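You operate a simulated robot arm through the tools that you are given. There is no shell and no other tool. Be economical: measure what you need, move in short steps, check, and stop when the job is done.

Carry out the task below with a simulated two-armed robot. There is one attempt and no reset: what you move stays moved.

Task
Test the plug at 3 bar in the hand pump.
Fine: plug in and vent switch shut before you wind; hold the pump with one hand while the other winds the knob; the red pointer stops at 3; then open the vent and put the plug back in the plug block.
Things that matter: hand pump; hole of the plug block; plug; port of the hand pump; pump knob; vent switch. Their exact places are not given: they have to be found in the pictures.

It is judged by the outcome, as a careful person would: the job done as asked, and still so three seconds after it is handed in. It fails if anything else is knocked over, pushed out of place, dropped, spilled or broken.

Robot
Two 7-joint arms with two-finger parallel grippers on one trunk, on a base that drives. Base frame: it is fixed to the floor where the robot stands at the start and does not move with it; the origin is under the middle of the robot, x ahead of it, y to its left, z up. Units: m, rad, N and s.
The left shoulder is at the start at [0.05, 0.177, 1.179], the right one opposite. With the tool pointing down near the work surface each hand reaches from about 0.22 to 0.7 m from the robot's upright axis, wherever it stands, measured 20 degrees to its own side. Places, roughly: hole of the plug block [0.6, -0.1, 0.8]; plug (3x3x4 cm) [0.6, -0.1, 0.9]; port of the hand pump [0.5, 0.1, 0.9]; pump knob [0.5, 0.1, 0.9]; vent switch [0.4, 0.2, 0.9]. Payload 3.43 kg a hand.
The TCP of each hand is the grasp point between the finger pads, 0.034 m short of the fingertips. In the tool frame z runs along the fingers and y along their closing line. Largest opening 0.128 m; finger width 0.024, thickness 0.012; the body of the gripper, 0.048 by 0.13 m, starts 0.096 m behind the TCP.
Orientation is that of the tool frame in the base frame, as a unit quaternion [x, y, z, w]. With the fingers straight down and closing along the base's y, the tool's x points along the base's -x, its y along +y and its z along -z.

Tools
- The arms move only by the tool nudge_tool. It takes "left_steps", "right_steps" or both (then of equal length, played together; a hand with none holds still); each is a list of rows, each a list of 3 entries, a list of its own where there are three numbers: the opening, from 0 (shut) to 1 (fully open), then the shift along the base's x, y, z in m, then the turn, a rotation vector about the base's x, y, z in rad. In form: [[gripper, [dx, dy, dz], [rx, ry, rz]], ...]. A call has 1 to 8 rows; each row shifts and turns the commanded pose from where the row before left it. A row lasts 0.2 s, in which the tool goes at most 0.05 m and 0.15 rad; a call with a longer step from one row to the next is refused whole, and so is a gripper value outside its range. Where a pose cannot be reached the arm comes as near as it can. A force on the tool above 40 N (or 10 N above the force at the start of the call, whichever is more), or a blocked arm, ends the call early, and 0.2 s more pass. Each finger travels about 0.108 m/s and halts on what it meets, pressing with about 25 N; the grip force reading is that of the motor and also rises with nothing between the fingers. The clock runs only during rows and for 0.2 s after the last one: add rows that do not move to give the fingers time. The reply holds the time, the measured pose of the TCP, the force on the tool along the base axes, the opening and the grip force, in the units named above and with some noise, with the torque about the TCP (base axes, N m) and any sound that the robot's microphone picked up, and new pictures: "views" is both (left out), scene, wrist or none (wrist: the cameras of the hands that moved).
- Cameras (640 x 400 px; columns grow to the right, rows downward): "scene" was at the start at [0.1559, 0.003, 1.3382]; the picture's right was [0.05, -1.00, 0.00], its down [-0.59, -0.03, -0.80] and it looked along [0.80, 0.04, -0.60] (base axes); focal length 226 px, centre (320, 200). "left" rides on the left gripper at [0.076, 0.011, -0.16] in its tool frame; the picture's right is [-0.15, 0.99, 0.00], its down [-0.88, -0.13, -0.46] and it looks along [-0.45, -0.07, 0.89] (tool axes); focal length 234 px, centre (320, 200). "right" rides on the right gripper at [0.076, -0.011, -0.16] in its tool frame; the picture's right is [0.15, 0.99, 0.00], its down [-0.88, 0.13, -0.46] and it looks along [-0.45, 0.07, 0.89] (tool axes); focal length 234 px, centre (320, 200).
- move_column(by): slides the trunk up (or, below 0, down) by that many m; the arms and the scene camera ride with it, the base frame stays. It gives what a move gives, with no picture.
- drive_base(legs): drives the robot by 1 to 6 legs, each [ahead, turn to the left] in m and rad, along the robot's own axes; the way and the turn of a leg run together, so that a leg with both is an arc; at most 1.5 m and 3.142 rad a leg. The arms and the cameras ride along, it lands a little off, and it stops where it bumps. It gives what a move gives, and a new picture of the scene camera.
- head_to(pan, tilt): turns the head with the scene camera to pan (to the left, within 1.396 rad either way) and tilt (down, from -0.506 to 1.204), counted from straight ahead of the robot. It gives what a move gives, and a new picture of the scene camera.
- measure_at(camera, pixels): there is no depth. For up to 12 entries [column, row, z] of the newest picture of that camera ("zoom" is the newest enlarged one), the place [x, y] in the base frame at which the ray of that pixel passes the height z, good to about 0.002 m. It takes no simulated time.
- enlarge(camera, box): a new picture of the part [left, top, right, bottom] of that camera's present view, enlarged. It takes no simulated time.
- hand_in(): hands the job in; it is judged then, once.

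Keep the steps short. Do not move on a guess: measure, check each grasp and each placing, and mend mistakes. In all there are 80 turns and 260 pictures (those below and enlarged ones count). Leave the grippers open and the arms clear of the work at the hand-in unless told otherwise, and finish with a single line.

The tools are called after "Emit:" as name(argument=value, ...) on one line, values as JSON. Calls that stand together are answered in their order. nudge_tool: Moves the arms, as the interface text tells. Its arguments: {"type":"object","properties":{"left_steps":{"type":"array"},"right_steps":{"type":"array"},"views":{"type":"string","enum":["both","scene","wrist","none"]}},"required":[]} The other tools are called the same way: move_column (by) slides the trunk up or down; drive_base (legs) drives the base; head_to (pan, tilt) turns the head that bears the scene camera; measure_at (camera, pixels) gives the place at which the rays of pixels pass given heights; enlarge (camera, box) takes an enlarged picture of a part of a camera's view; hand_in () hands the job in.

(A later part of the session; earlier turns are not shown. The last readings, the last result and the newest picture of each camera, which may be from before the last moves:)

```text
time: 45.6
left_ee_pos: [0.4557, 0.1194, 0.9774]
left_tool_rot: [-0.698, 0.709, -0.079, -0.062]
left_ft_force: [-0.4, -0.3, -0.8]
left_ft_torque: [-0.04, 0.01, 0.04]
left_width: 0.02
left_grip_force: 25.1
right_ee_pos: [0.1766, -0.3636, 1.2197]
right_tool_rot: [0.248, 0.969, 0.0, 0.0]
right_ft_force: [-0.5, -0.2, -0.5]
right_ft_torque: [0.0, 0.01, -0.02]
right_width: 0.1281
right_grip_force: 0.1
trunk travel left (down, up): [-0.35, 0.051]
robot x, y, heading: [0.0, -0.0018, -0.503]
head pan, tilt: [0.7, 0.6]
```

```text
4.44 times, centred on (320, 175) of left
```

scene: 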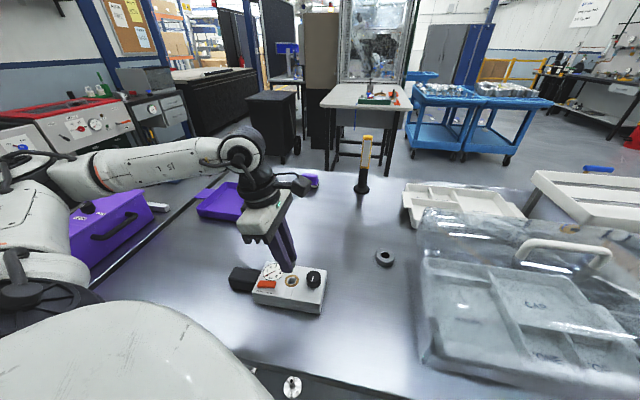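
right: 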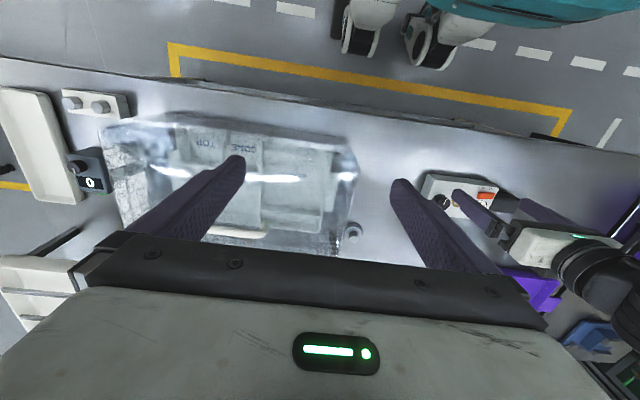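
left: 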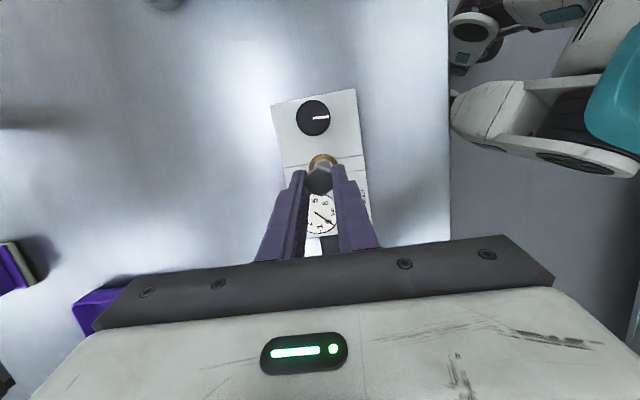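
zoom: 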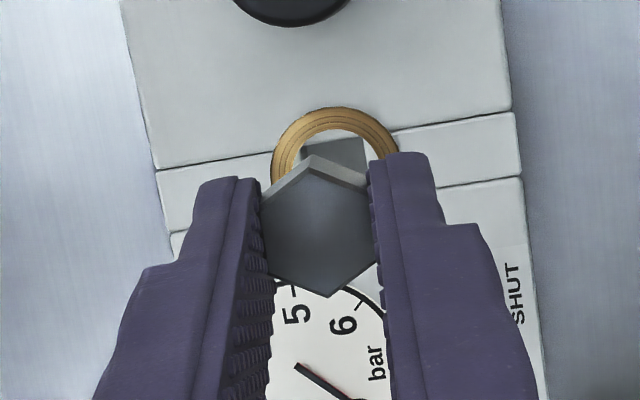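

Comparing the plug axis with the port axis in the wrist view (ring centre px 323.4,167.1; head centre px 319.5,181.9).

Emit:
measure_at(camera="left", pixels=[[323.4, 167.1, 0.885], [319.5, 181.9, 0.954], [318, 161, 0.885], [329, 161, 0.885]])

Emit:
measure_at(camera="scene", pixels=[[291.7, 280.7, 0.885]])

```text
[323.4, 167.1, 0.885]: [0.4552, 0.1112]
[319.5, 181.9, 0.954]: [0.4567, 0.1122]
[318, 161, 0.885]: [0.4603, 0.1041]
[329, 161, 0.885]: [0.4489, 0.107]
```

```text
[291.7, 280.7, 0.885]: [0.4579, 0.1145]
```

Aligned within about 1 mm. Descending to z ≈ 0.95, where the shaft tip meets the ring, then on down gently.

Emit:
nudge_tool(left_steps=[[0, [0, 0, -0.008], [0, 0, 0]], [0, [0, 0, -0.008], [0, 0, 0]], [0, [0, 0, -0.006], [0, 0, 0]], [0, [0, 0, -0.005], [0, 0, 0]], [0, [0, 0, -0.004], [0, 0, 0]], [0, [0, 0, 0], [0, 0, 0]]])

Emit:
enlarge(camera="scene", box=[260, 240, 330, 310])

Emit:
enlarge(camera="left", box=[260, 130, 380, 220])

```text
time: 47.0
left_ee_pos: [0.4559, 0.119, 0.9485]
left_tool_rot: [-0.697, 0.71, -0.078, -0.062]
left_ft_force: [0.2, -0.2, -1.7]
left_ft_torque: [0.04, -0.01, 0.0]
left_width: 0.0201
left_grip_force: 24.8
right_ee_pos: [0.1769, -0.3638, 1.2198]
right_tool_rot: [0.248, 0.969, 0.0, 0.0]
right_ft_force: [0.0, 0.1, -0.2]
right_ft_torque: [0.02, 0.02, -0.03]
right_width: 0.1282
right_grip_force: 0.1
trunk travel left (down, up): [-0.35, 0.051]
robot x, y, heading: [-0.0017, 0.0018, -0.496]
head pan, tilt: [0.7, 0.6]
```

scene: 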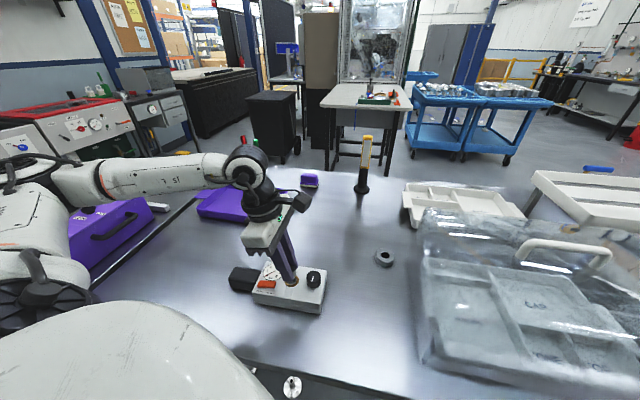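
left: 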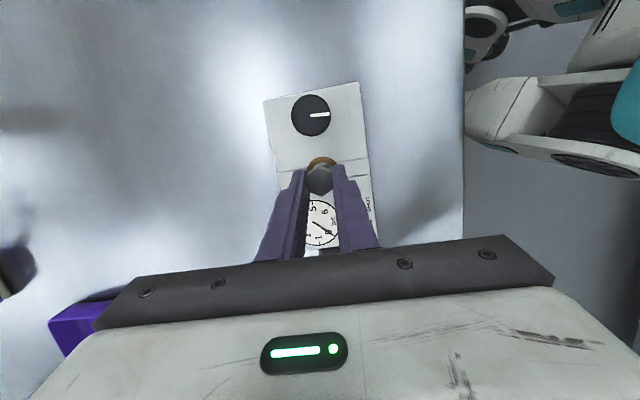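

```text
5.71 times, centred on (295, 275) of scene
```

zoom: 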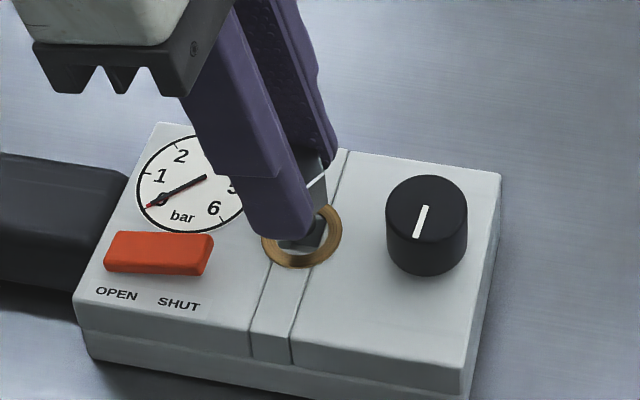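

```text
4.44 times, centred on (320, 175) of left
```

zoom: 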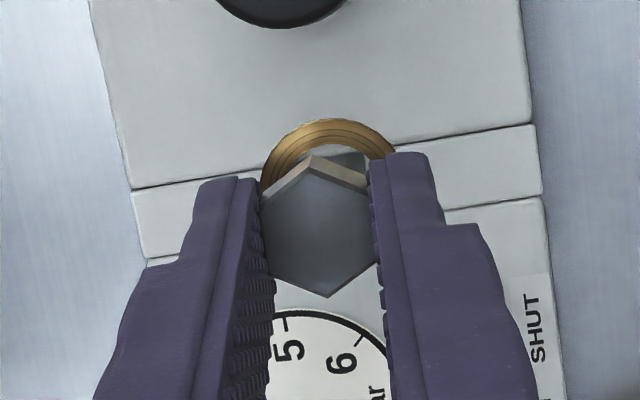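

Tip appears at the ring mouth. Continuing down 12 mm in small rows, reading force.

Emit:
nudge_tool(left_steps=[[0, [0, 0, -0.004], [0, 0, 0]], [0, [0, 0, -0.004], [0, 0, 0]], [0, [0, 0, -0.004], [0, 0, 0]], [0, [0, 0, 0], [0, 0, 0]]], views="wrist")

Emit:
enlarge(camera="scene", box=[270, 250, 320, 305])

Emit:
enlarge(camera="left", box=[260, 130, 380, 220])

```text
time: 48.0
left_ee_pos: [0.4549, 0.1185, 0.9356]
left_tool_rot: [-0.698, 0.709, -0.077, -0.063]
left_ft_force: [0.3, 0.0, -0.2]
left_ft_torque: [0.01, -0.02, -0.02]
left_width: 0.0201
left_grip_force: 25.1
right_ee_pos: [0.1777, -0.3636, 1.2191]
right_tool_rot: [0.248, 0.969, 0.001, 0.0]
right_ft_force: [0.1, 0.1, -0.1]
right_ft_torque: [0.0, 0.01, 0.03]
right_width: 0.1279
right_grip_force: 0.1
trunk travel left (down, up): [-0.35, 0.051]
robot x, y, heading: [-0.0006, -0.0017, -0.495]
head pan, tilt: [0.7, 0.6]
```

left: 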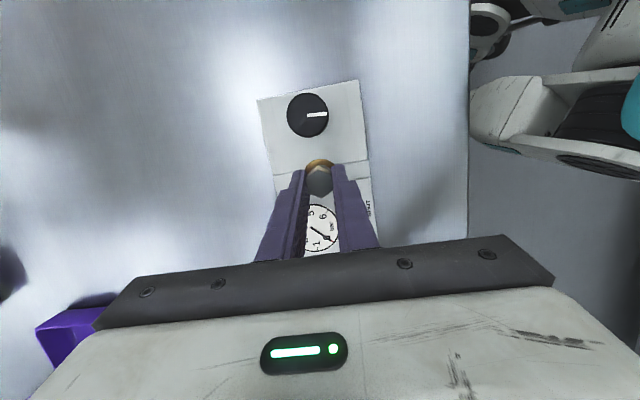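

```text
7.27 times, centred on (295, 278) of scene
```

zoom: 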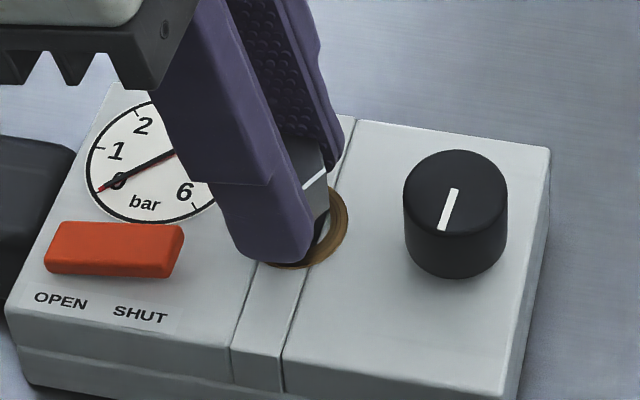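

```text
4.44 times, centred on (320, 175) of left
```

zoom: 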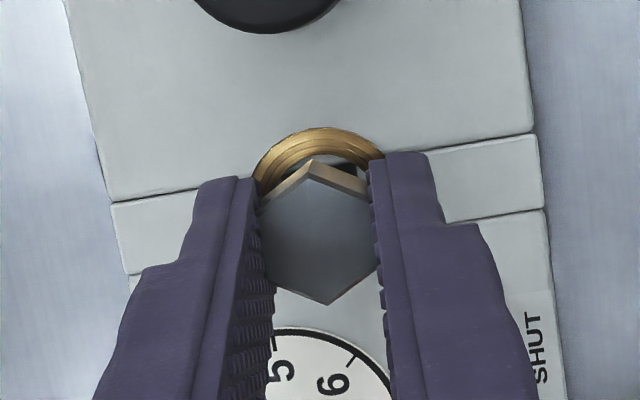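

No resistance so far, and the shaft is inside the ring. Continuing to seat, another 12 mm in 3 mm rows.

Emit:
nudge_tool(left_steps=[[0, [0.0005, 0, -0.003], [0, 0, 0]], [0, [0, 0, -0.003], [0, 0, 0]], [0, [0, 0, -0.003], [0, 0, 0]], [0, [0, 0, 0], [0, 0, 0]]], views="wrist")

Emit:
enlarge(camera="scene", box=[270, 250, 320, 305])

Emit:
enlarge(camera="left", box=[260, 130, 380, 220])

```text
time: 49.0
left_ee_pos: [0.4551, 0.1188, 0.9274]
left_tool_rot: [-0.698, 0.709, -0.081, -0.061]
left_ft_force: [-1.7, 2.3, 12.5]
left_ft_torque: [0.15, 0.21, -0.1]
left_width: 0.0199
left_grip_force: 24.9
right_ee_pos: [0.1766, -0.3627, 1.22]
right_tool_rot: [0.248, 0.969, 0.003, 0.0]
right_ft_force: [-0.5, -0.1, 0.8]
right_ft_torque: [-0.01, 0.0, -0.02]
right_width: 0.1282
right_grip_force: 0.0
trunk travel left (down, up): [-0.35, 0.051]
robot x, y, heading: [-0.0007, -0.0001, -0.498]
head pan, tilt: [0.7, 0.6]
```

left: 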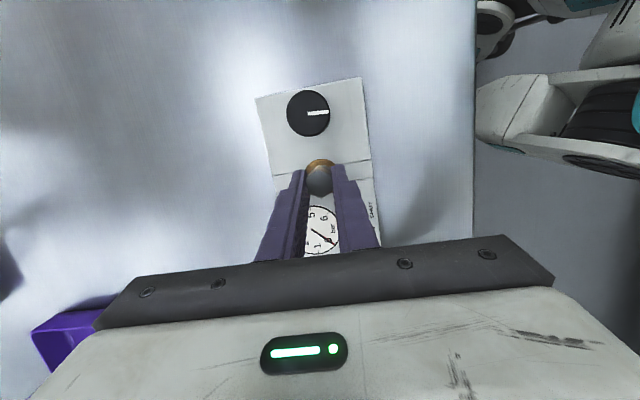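

```text
7.27 times, centred on (295, 278) of scene
```

zoom: 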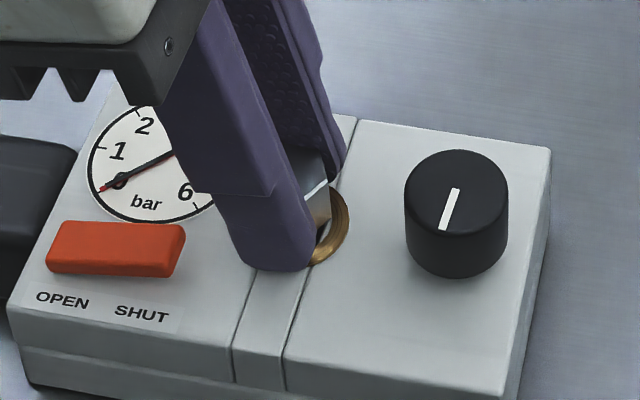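

```text
4.44 times, centred on (320, 175) of left
```

zoom: 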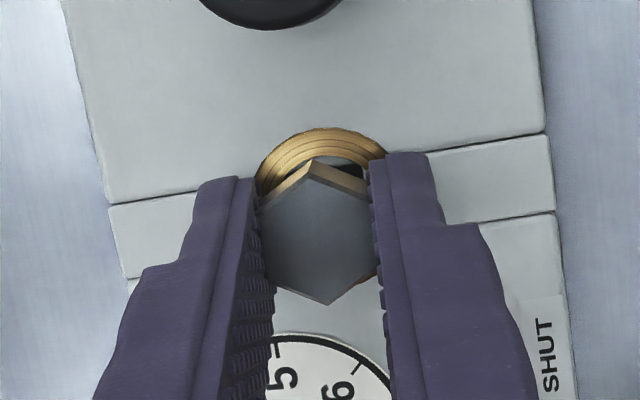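

Contact at z 0.927, the height expected for a seated plug. I'll ease pressure, open a little, and rise to inspect.

Emit:
nudge_tool(left_steps=[[0, [0, 0, 0.001], [0, 0, 0]], [0.3, [0, 0, 0], [0, 0, 0]], [0.3, [0, 0, 0], [0, 0, 0]], [0.3, [0, 0, 0.015], [0, 0, 0]], [0.3, [0, 0, 0.03], [0, 0, 0]], [0.3, [0, 0.02, 0.03], [0, 0, 0]], [0.3, [0.02, 0.03, 0.02], [0, 0, 0]], [0.3, [0, 0, 0], [0, 0, 0]]])

Emit:
enlarge(camera="scene", box=[220, 245, 340, 320])

Emit:
enlarge(camera="left", box=[240, 60, 400, 220])

```text
time: 50.8
left_ee_pos: [0.4758, 0.1684, 1.0238]
left_tool_rot: [-0.698, 0.709, -0.078, -0.062]
left_ft_force: [0.8, 0.2, -0.5]
left_ft_torque: [0.01, 0.0, 0.01]
left_width: 0.0384
left_grip_force: 0.0
right_ee_pos: [0.1768, -0.3634, 1.2199]
right_tool_rot: [0.247, 0.969, 0.001, 0.0]
right_ft_force: [0.9, 0.9, -0.7]
right_ft_torque: [-0.01, 0.01, -0.01]
right_width: 0.128
right_grip_force: 0.0
trunk travel left (down, up): [-0.35, 0.051]
robot x, y, heading: [-0.0043, -0.0005, -0.502]
head pan, tilt: [0.7, 0.6]
```

scene: 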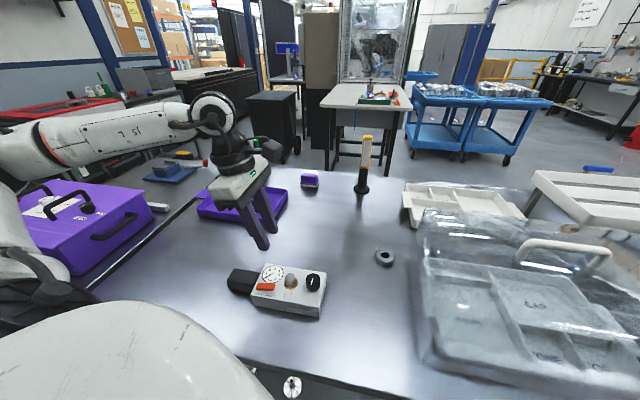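
left: 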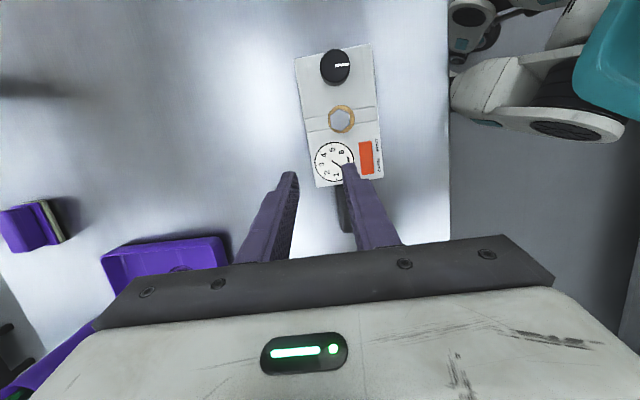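

```text
5.33 times, centred on (280, 282) of scene
```

zoom: 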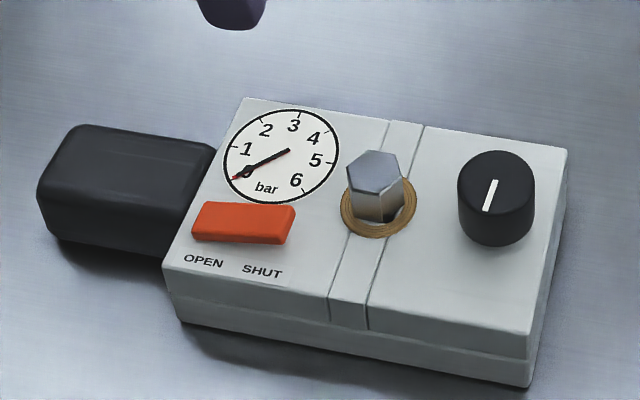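

```text
2.50 times, centred on (320, 140) of left
```

zoom: 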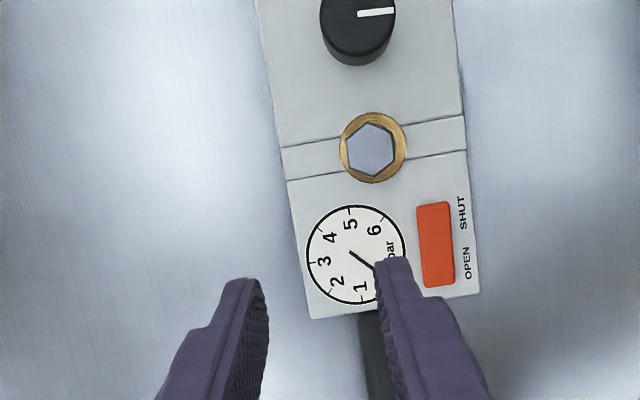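

The plug stands in the port. I'll check its head height by triangulation (scene px 289.9,276.9; left px 340.8,143.6).

Emit:
measure_at(camera="scene", pixels=[[289.9, 276.9, 0.9], [289.9, 276.9, 0.91], [254.6, 287, 0.89]])

Emit:
measure_at(camera="left", pixels=[[340.8, 143.6, 0.9], [340.8, 143.6, 0.91], [365.5, 158, 0.89], [363.5, 144, 0.895], [367.5, 172, 0.89]])

```text
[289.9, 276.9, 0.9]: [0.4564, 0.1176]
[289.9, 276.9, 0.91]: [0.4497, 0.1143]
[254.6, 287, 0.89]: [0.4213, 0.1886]
```

```text
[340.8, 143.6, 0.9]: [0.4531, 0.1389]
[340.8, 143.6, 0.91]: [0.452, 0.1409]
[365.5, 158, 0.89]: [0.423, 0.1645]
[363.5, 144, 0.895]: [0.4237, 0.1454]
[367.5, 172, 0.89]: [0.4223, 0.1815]
```

I mis-converted the row; the plug head is at left px (340.8,119.6). Measuring again.

Emit:
measure_at(camera="left", pixels=[[340.8, 119.6, 0.9], [340.8, 119.6, 0.91], [364.8, 144.8, 0.89], [367.2, 170, 0.89], [366, 158, 0.89], [335, 66, 0.91]])

Emit:
enlarge(camera="scene", box=[250, 260, 310, 310])

```text
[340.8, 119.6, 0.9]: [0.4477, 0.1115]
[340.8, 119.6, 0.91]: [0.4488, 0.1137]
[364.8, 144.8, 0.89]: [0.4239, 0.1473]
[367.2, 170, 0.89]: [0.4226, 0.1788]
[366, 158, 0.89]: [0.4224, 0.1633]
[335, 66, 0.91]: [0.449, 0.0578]
```

```text
8.00 times, centred on (280, 285) of scene
```

zoom: 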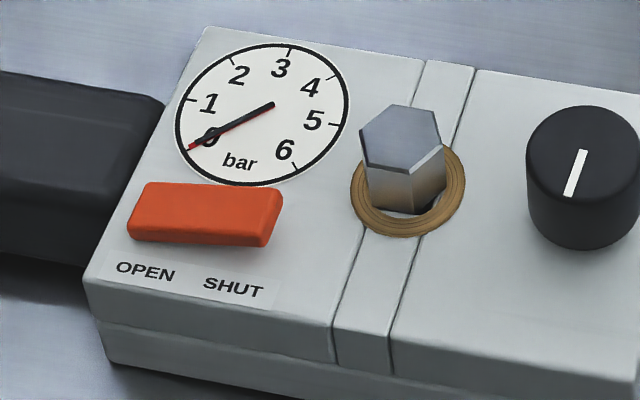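

The head top is at z ≈ 0.909, and the pump has shifted a few mm (plug now about (0.449, 0.114), knob (0.449, 0.058)). I'll press lightly on the plug with closed fingertips to be sure it is seated.

Emit:
nudge_tool(left_steps=[[0, [-0.009, -0.016, 0], [0, 0, 0]], [0, [-0.009, -0.016, 0], [0, 0, 0]], [0, [-0.009, -0.015, 0], [0, 0, 0]], [0, [0, 0, -0.03], [0, 0, 0]], [0, [0, 0, -0.03], [0, 0, 0]], [0, [0, 0, -0.008], [0, 0, 0]], [0, [0, 0, 0], [0, 0, 0]]])

Emit:
enlarge(camera="left", box=[240, 80, 400, 200])

Emit:
enlarge(camera="scene", box=[250, 245, 330, 310])

```text
time: 52.4
left_ee_pos: [0.4511, 0.1217, 0.9548]
left_tool_rot: [-0.698, 0.709, -0.077, -0.062]
left_ft_force: [-0.7, 0.7, 1.0]
left_ft_torque: [-0.03, 0.02, -0.04]
left_width: 0.0
left_grip_force: 25.0
right_ee_pos: [0.1768, -0.3633, 1.2186]
right_tool_rot: [0.248, 0.969, 0.001, 0.0]
right_ft_force: [-0.8, -0.6, 0.7]
right_ft_torque: [0.02, 0.0, 0.0]
right_width: 0.128
right_grip_force: 0.0
trunk travel left (down, up): [-0.35, 0.051]
robot x, y, heading: [0.0009, -0.001, -0.502]
head pan, tilt: [0.7, 0.6]
```

scene: 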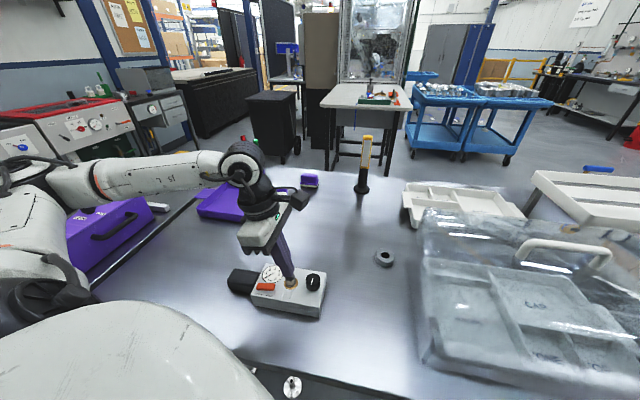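
left: 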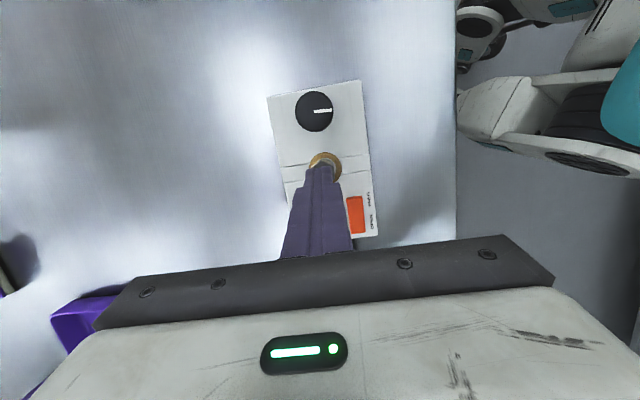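

```text
3.33 times, centred on (320, 140) of left
```

zoom: 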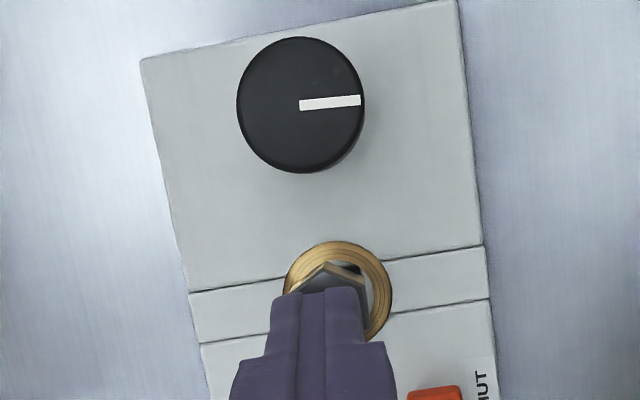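

```text
6.15 times, centred on (290, 278) of scene
```

zoom: 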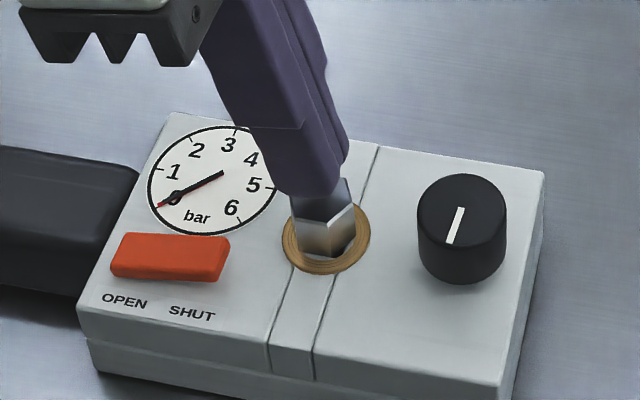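

The fingertips are right above the head. Pressing down in 3 mm rows.

Emit:
nudge_tool(left_steps=[[0, [-0.001, -0.003, -0.003], [0, 0, 0]], [0, [0, 0, -0.003], [0, 0, 0]], [0, [0, 0, -0.003], [0, 0, 0]], [0, [0, 0, -0.003], [0, 0, 0]], [0, [0, 0, 0], [0, 0, 0]]], views="none")

Emit:
enlarge(camera="scene", box=[250, 245, 330, 310])

```text
time: 53.6
left_ee_pos: [0.4505, 0.1185, 0.9475]
left_tool_rot: [-0.697, 0.71, -0.084, -0.059]
left_ft_force: [-7.3, 1.9, 19.9]
left_ft_torque: [0.17, 0.22, 0.01]
left_width: 0.0002
left_grip_force: 24.4
right_ee_pos: [0.1744, -0.3641, 1.2187]
right_tool_rot: [0.247, 0.969, 0.001, 0.001]
right_ft_force: [0.0, 0.1, -0.2]
right_ft_torque: [-0.04, -0.03, -0.02]
right_width: 0.1278
right_grip_force: 0.0
trunk travel left (down, up): [-0.35, 0.051]
robot x, y, heading: [-0.0018, 0.0008, -0.502]
head pan, tilt: [0.7, 0.6]
stopped in row 5 (left hand): the force on the tool passed its limit (the readings are from after the stop); the commanded pose is now the measured one
```

```text
6.15 times, centred on (290, 278) of scene
```

zoom: 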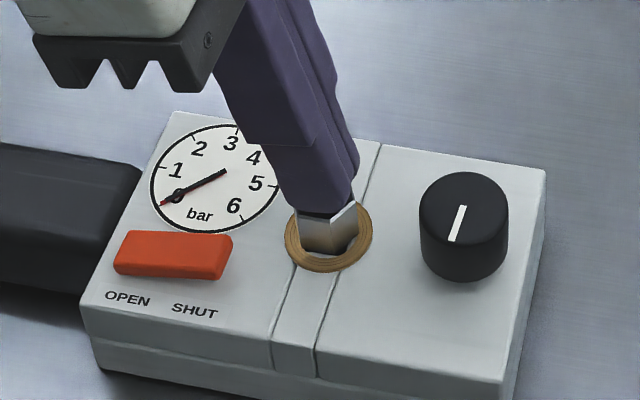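

The plug takes a firm press without moving (head top ≈ 0.911), so it is seated. I'll lift off and measure the vent rocker ends for the SHUT press.

Emit:
nudge_tool(left_steps=[[0, [0, 0, 0.015], [0, 0, 0]], [0, [0, 0.01, 0.025], [0, 0, 0]], [0, [-0.015, 0.02, 0.03], [0, 0, 0]], [0, [0, 0.03, 0.02], [0, 0, 0]], [0, [0, 0, 0], [0, 0, 0]]])

Emit:
enlarge(camera="scene", box=[240, 260, 300, 310])

Emit:
enlarge(camera="left", box=[270, 80, 430, 200])

```text
time: 54.8
left_ee_pos: [0.4362, 0.1767, 1.0368]
left_tool_rot: [-0.698, 0.709, -0.082, -0.06]
left_ft_force: [0.1, -1.2, 0.4]
left_ft_torque: [0.02, 0.04, -0.01]
left_width: 0.0
left_grip_force: 25.2
right_ee_pos: [0.1772, -0.3642, 1.2203]
right_tool_rot: [0.248, 0.969, 0.001, 0.001]
right_ft_force: [0.6, 0.5, 0.0]
right_ft_torque: [0.01, 0.02, 0.01]
right_width: 0.128
right_grip_force: 0.1
trunk travel left (down, up): [-0.35, 0.051]
robot x, y, heading: [-0.0044, -0.0, -0.502]
head pan, tilt: [0.7, 0.6]
```

scene: 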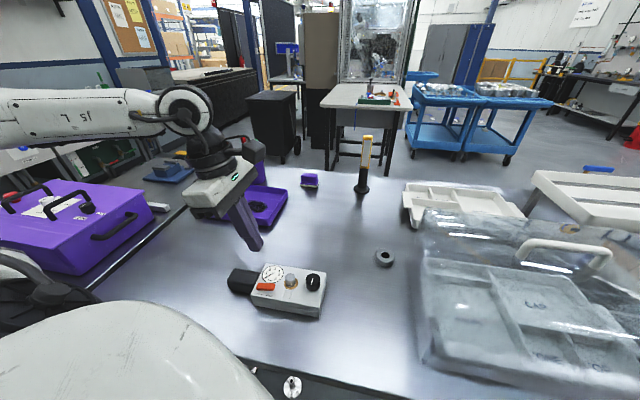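
left: 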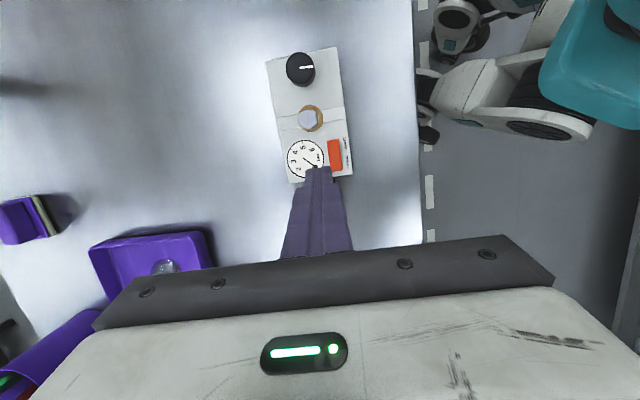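

```text
8.00 times, centred on (270, 285) of scene
```

zoom: 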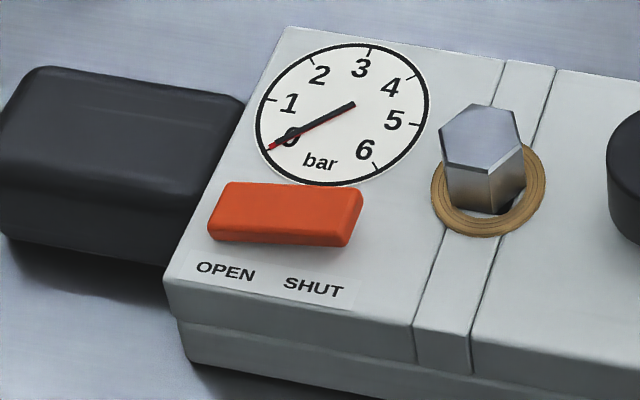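

```text
3.33 times, centred on (350, 140) of left
```

zoom: 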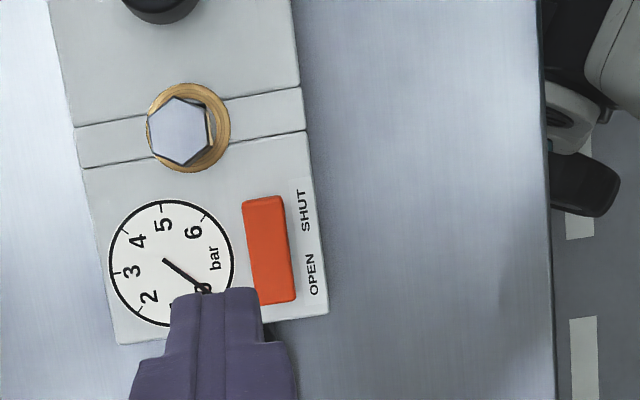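

Measuring rocker points in the left view: SHUT end px (333.5,143), centre (335,155).

Emit:
measure_at(camera="left", pixels=[[333.5, 143, 0.895], [335, 155, 0.893], [336.5, 167.6, 0.891], [308, 119, 0.91], [300, 67, 0.91]])

Emit:
measure_at(camera="scene", pixels=[[272.5, 285.9, 0.895], [259.4, 285.2, 0.891], [289.8, 277.5, 0.91], [313, 278, 0.91]])

```text
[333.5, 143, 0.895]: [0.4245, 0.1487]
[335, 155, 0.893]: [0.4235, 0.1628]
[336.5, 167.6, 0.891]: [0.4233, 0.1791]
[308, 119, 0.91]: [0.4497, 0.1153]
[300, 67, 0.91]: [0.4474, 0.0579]
```

```text
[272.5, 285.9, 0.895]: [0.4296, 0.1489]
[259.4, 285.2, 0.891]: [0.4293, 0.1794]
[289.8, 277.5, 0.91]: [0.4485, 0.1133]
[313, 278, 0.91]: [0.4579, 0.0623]
```

SHUT end is about (0.426, 0.149). Moving the closed fingertips over it and down to just above.

Emit:
nudge_tool(left_steps=[[0, [-0.005, -0.014, -0.01], [0, 0, 0]], [0, [-0.005, -0.014, -0.02], [0, 0, 0]], [0, [0, 0, -0.03], [0, 0, 0]], [0, [0, 0, -0.03], [0, 0, 0]], [0, [0, 0, 0], [0, 0, 0]]])

Emit:
enlarge(camera="scene", box=[240, 250, 310, 310])

Emit:
enlarge(camera="left", box=[270, 110, 390, 200])

```text
time: 56.0
left_ee_pos: [0.4267, 0.1508, 0.9439]
left_tool_rot: [-0.698, 0.709, -0.082, -0.06]
left_ft_force: [0.7, -0.3, -0.8]
left_ft_torque: [-0.04, -0.02, -0.03]
left_width: 0.0
left_grip_force: 25.2
right_ee_pos: [0.1765, -0.3627, 1.2182]
right_tool_rot: [0.248, 0.969, 0.001, 0.001]
right_ft_force: [0.1, -0.1, -0.3]
right_ft_torque: [0.03, 0.01, 0.01]
right_width: 0.128
right_grip_force: 0.0
trunk travel left (down, up): [-0.35, 0.051]
robot x, y, heading: [-0.0021, 0.003, -0.5]
head pan, tilt: [0.7, 0.6]
```

scene: 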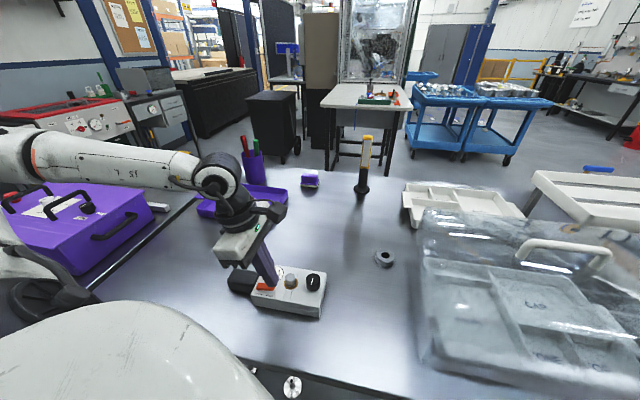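
left: 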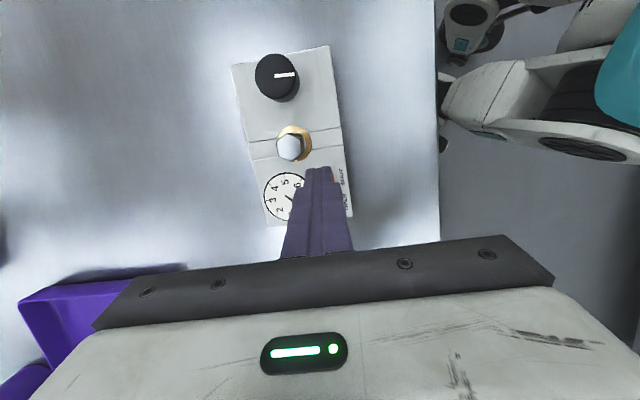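

```text
6.67 times, centred on (275, 280) of scene
```

zoom: 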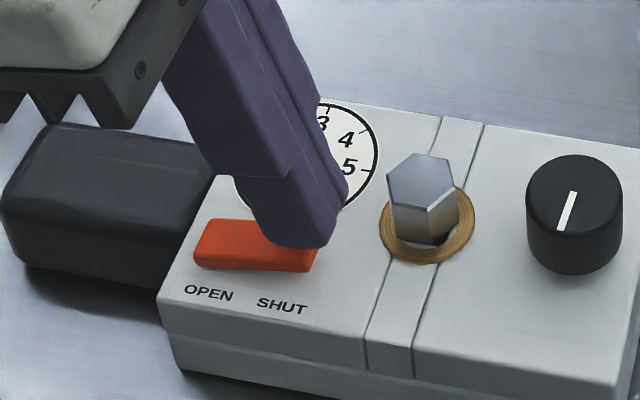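

```text
4.44 times, centred on (330, 155) of left
```

zoom: 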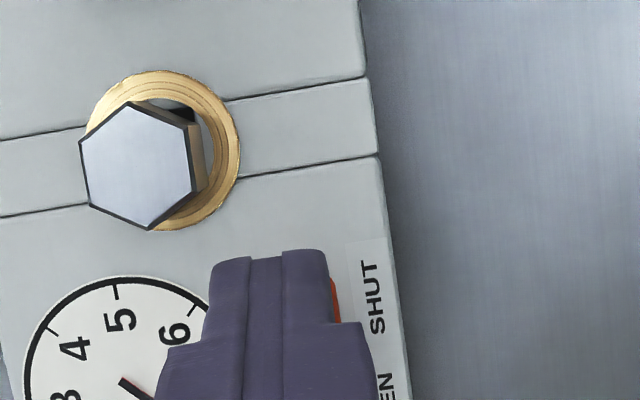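

Fingertips sit over the SHUT end. Pressing down in 3 mm rows.

Emit:
nudge_tool(left_steps=[[0, [-0.001, 0, -0.004], [0, 0, 0]], [0, [0, 0, -0.003], [0, 0, 0]], [0, [0, 0, -0.003], [0, 0, 0]], [0, [0, 0, -0.003], [0, 0, 0]], [0, [0, 0, -0.002], [0, 0, 0]]], views="none")

Emit:
enlarge(camera="scene", box=[240, 250, 310, 310])

```text
time: 57.0
left_ee_pos: [0.4258, 0.1491, 0.9367]
left_tool_rot: [-0.697, 0.71, -0.088, -0.056]
left_ft_force: [-6.2, 0.5, 22.8]
left_ft_torque: [0.16, 0.26, 0.04]
left_width: 0.0
left_grip_force: 25.4
right_ee_pos: [0.1753, -0.3633, 1.2205]
right_tool_rot: [0.247, 0.969, 0.002, 0.001]
right_ft_force: [1.2, 0.6, 0.4]
right_ft_torque: [0.02, -0.01, 0.0]
right_width: 0.1282
right_grip_force: 0.1
trunk travel left (down, up): [-0.35, 0.051]
robot x, y, heading: [-0.003, -0.0039, -0.495]
head pan, tilt: [0.7, 0.6]
stopped in row 5 (left hand): the force on the tool passed its limit (the readings are from after the stop); the commanded pose is now the measured one
```

```text
6.67 times, centred on (275, 280) of scene
```

zoom: 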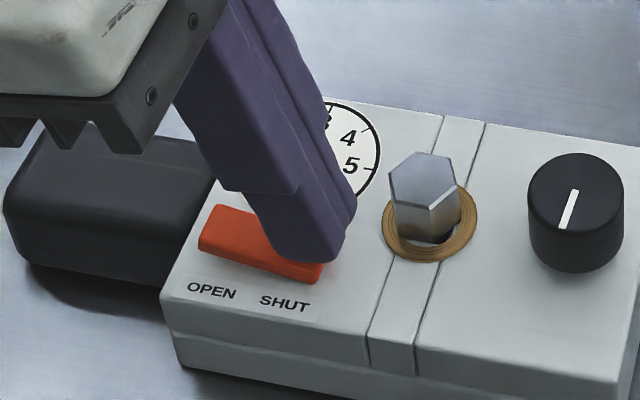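

The rocker tipped to SHUT. Lifting off and looking at the handle for the holding grasp.

Emit:
nudge_tool(left_steps=[[0, [0, 0, 0.02], [0, 0, 0]], [0, [0, 0.01, 0.03], [0, 0, 0]], [0.3, [0.0, 0.02, 0.03], [0, 0, 0]], [0.6, [0.005, 0.03, 0.03], [0, 0, 0]], [0.8, [0.005, 0.02, 0], [0, 0, 0]], [0.8, [0, 0, 0], [0, 0, 0]]])

Emit:
enlarge(camera="scene", box=[215, 250, 335, 325])

Emit:
enlarge(camera="left", box=[230, 50, 410, 240])

```text
time: 58.4
left_ee_pos: [0.4364, 0.2303, 1.046]
left_tool_rot: [-0.698, 0.709, -0.085, -0.057]
left_ft_force: [0.0, -0.5, -0.2]
left_ft_torque: [0.02, -0.01, 0.03]
left_width: 0.1023
left_grip_force: 0.1
right_ee_pos: [0.1777, -0.3624, 1.2203]
right_tool_rot: [0.247, 0.969, 0.001, 0.0]
right_ft_force: [0.4, -0.8, -0.2]
right_ft_torque: [0.0, 0.0, -0.01]
right_width: 0.1278
right_grip_force: 0.1
trunk travel left (down, up): [-0.35, 0.051]
robot x, y, heading: [0.0021, 0.0005, -0.496]
head pan, tilt: [0.7, 0.6]
```

scene: 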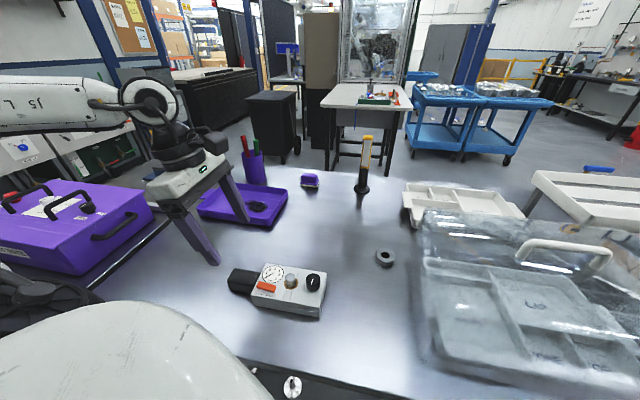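
left: 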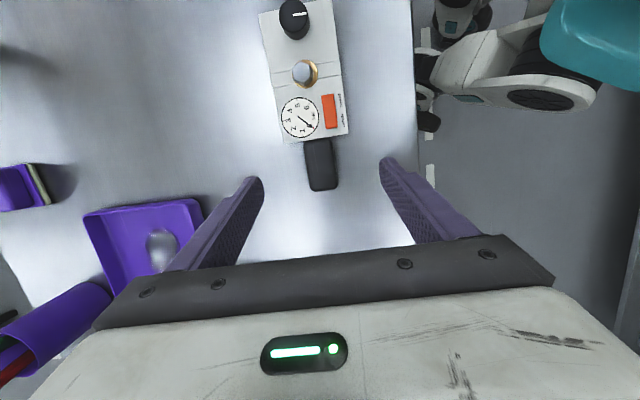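

```text
5.33 times, centred on (275, 288) of scene
```

zoom: 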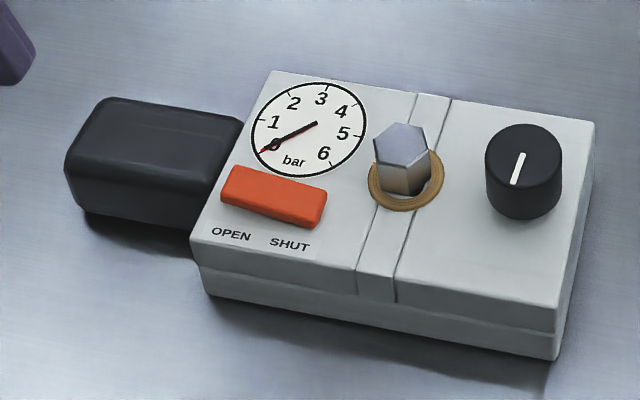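

```text
2.11 times, centred on (320, 145) of left
```

zoom: 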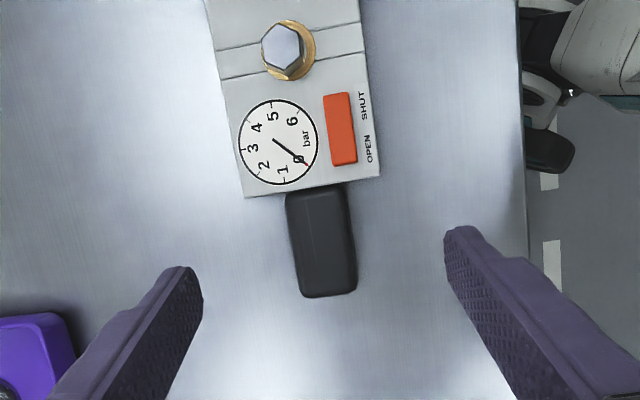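

The vent is SHUT now (right end down). Measuring the handle: centre near px (323.8,168.7), edges (314,171) and (337,166).

Emit:
measure_at(camera="left", pixels=[[323.8, 168.7, 0.875], [309.5, 166, 0.87], [335.3, 166, 0.87], [304.8, 141, 0.87], [331.8, 138, 0.87], [311.9, 190.8, 0.87], [337.5, 187.5, 0.87]])

```text
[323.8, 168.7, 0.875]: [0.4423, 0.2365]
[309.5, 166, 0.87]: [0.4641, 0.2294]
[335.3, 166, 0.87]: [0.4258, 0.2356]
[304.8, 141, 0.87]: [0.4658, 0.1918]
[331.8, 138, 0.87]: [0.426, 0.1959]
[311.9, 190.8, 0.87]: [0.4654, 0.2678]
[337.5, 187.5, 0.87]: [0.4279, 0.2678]
```

Handle spans x 0.427–0.465, y 0.195–0.268. Descending around it at (0.446, 0.24), fingers open.

Emit:
nudge_tool(left_steps=[[0.8, [0.005, 0.005, -0.04], [0, 0, 0]], [0.8, [0.005, 0.005, -0.04], [0, 0, 0]], [0.8, [0, 0, -0.04], [0, 0, 0]], [0.8, [0, 0, -0.02], [0, 0, 0]], [0.7, [0, 0, 0], [0, 0, 0]]])

Emit:
enlarge(camera="left", box=[230, 80, 410, 230])

```text
time: 59.6
left_ee_pos: [0.4486, 0.2405, 0.9048]
left_tool_rot: [-0.699, 0.708, -0.085, -0.057]
left_ft_force: [-0.8, 0.3, -0.4]
left_ft_torque: [0.0, -0.05, 0.0]
left_width: 0.0896
left_grip_force: 0.1
right_ee_pos: [0.1772, -0.3643, 1.2188]
right_tool_rot: [0.248, 0.969, 0.001, 0.0]
right_ft_force: [-0.1, 0.6, 0.0]
right_ft_torque: [0.01, 0.01, 0.0]
right_width: 0.1282
right_grip_force: 0.0
trunk travel left (down, up): [-0.35, 0.051]
robot x, y, heading: [0.0042, -0.0032, -0.496]
head pan, tilt: [0.7, 0.6]
```

scene: 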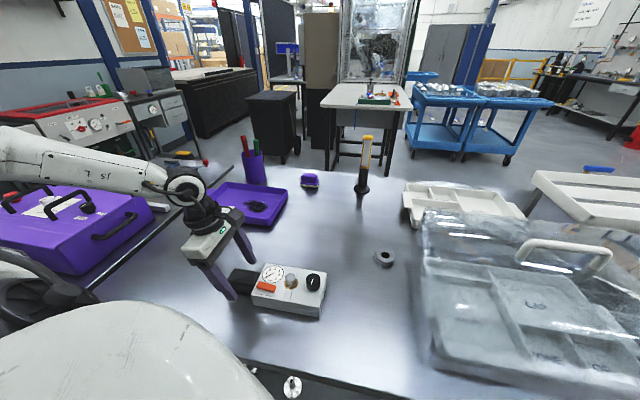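
left: 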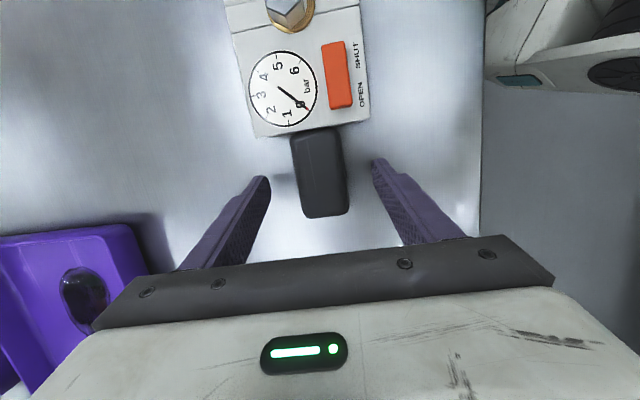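

```text
2.67 times, centred on (320, 155) of left
```

zoom: 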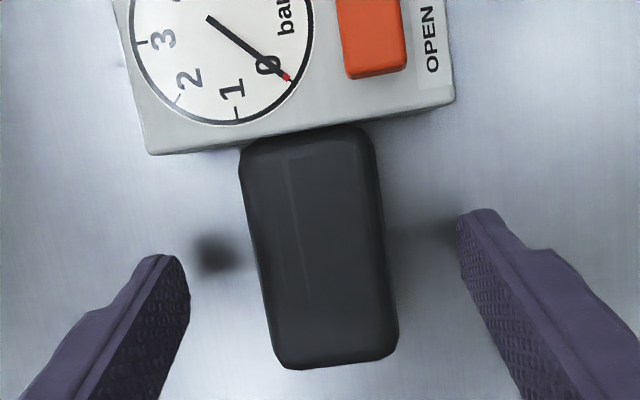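

Centred. Going down 12 mm and closing on the handle. In the same call the right hand starts toward a high point near the pump (it is far away at z 1.22).

Emit:
nudge_tool(left_steps=[[0.6, [0, 0, -0.006], [0, 0, 0]], [0.6, [0, 0, -0.006], [0, 0, 0]], [0.3, [0, 0, 0], [0, 0, 0]], [0.1, [0, 0, 0], [0, 0, 0]], [0, [0, 0, 0], [0, 0, 0]], [0, [0, 0, 0], [0, 0, 0]]], right_steps=[[1, [0, 0, 0], [0, 0, 0.1]], [1, [0, 0.02, 0], [0, 0, 0.1]], [1, [0.02, 0.03, 0], [0, 0, 0.1]], [1, [0.02, 0.03, 0], [0, 0, 0.1]], [1, [0.02, 0.03, 0], [0, 0, 0.1]], [1, [0.02, 0.03, 0], [0, 0, 0]]])

Emit:
enlarge(camera="scene", box=[180, 220, 340, 330])

```text
time: 61.0
left_ee_pos: [0.4488, 0.2398, 0.8931]
left_tool_rot: [-0.697, 0.709, -0.086, -0.057]
left_ft_force: [-1.1, 0.4, 8.8]
left_ft_torque: [-0.15, 0.62, -0.06]
left_width: 0.0416
left_grip_force: 25.2
right_ee_pos: [0.2556, -0.2214, 1.2174]
right_tool_rot: [0.0, 1.0, 0.001, 0.0]
right_ft_force: [0.4, 0.7, 0.7]
right_ft_torque: [0.0, 0.02, -0.04]
right_width: 0.1279
right_grip_force: 0.1
trunk travel left (down, up): [-0.35, 0.051]
robot x, y, heading: [-0.0004, 0.0027, -0.498]
head pan, tilt: [0.7, 0.6]
```

scene: 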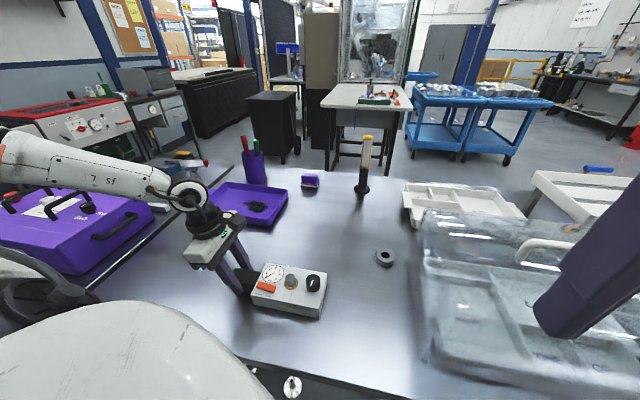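
right: 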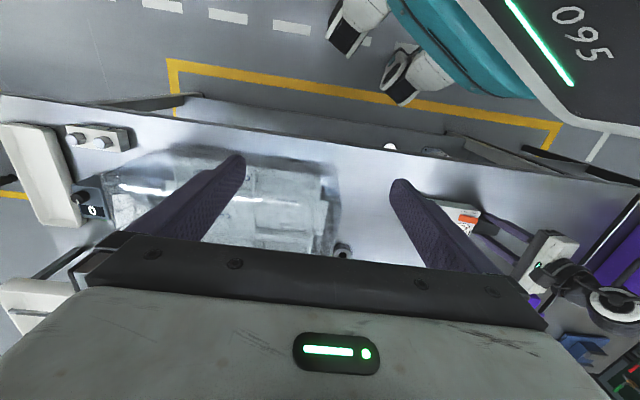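
left: 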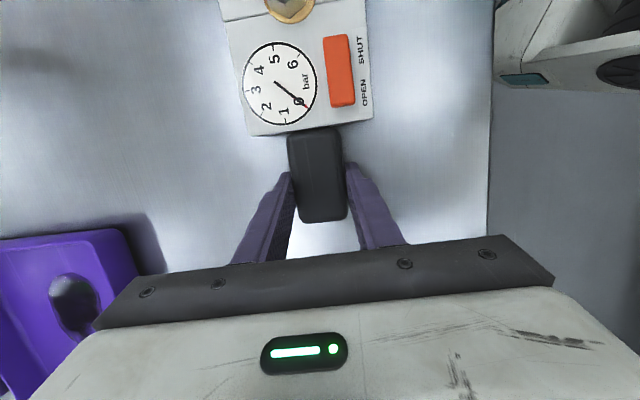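

```text
3.64 times, centred on (260, 275) of scene
```

zoom: 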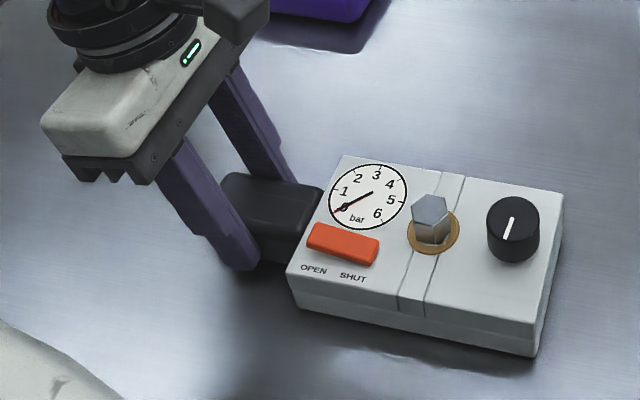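

The left hand holds the pump by its handle (0.042 m, 25 N). Now the right hand goes above the knob (0.452, 0.059), turned +0.7 rad to leave room to wind clockwise.

Emit:
nudge_tool(right_steps=[[0.8, [0.024, 0.035, -0.012], [0, 0, 0.08]], [0.6, [0.024, 0.035, -0.012], [0, 0, 0.08]], [0.5, [0.024, 0.035, -0.012], [0, 0, 0.08]], [0.4, [0.024, 0.035, -0.012], [0, 0, 0.08]], [0.4, [0.024, 0.035, -0.012], [0, 0, 0.08]], [0.4, [0.024, 0.035, -0.012], [0, 0, 0.08]], [0.4, [0.024, 0.035, -0.012], [0, 0, 0.08]], [0.4, [0.024, 0.03, -0.012], [0, 0, 0.08]]], left_steps=[[0, [0, 0, 0], [0, 0, 0]], [0, [0, 0, 0], [0, 0, 0]], [0, [0, 0, 0], [0, 0, 0]], [0, [0, 0, 0], [0, 0, 0]], [0, [0, 0, 0], [0, 0, 0]], [0, [0, 0, 0], [0, 0, 0]], [0, [0, 0, 0], [0, 0, 0]], [0, [0, 0, 0], [0, 0, 0]]])

```text
time: 63.0
left_ee_pos: [0.4466, 0.2402, 0.8925]
left_tool_rot: [-0.697, 0.709, -0.084, -0.057]
left_ft_force: [-0.8, 0.8, 6.2]
left_ft_torque: [0.03, 0.5, -0.12]
left_width: 0.0416
left_grip_force: 25.2
right_ee_pos: [0.4254, -0.0427, 1.1286]
right_tool_rot: [-0.276, 0.961, 0.016, 0.02]
right_ft_force: [-0.2, -0.7, 0.5]
right_ft_torque: [-0.03, 0.02, -0.02]
right_width: 0.0512
right_grip_force: 0.0
right hand out of reach, approached as far as the arm can: row 7, 8
trunk travel left (down, up): [-0.35, 0.051]
robot x, y, heading: [0.0003, -0.0017, -0.495]
head pan, tilt: [0.7, 0.6]
stopped in row 8 (right hand): the arm was blocked; the commanded pose is now the measured one
```

scene: 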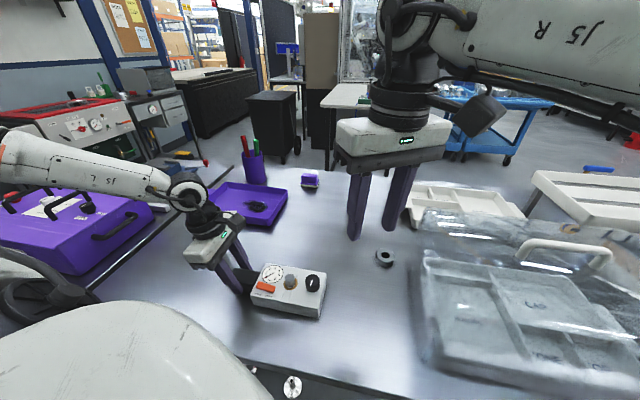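
right: 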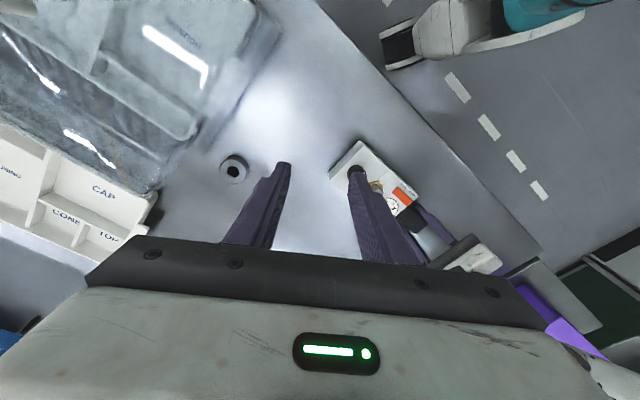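
left: 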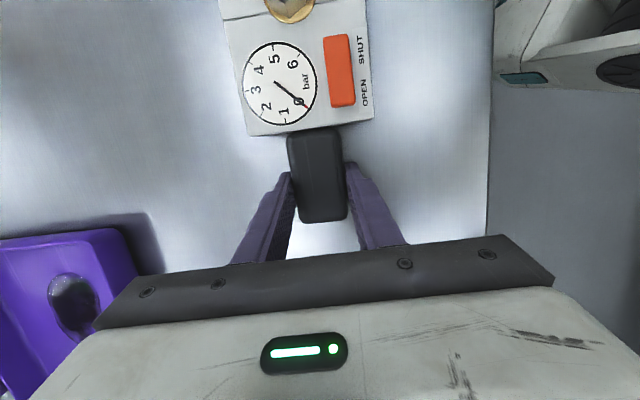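

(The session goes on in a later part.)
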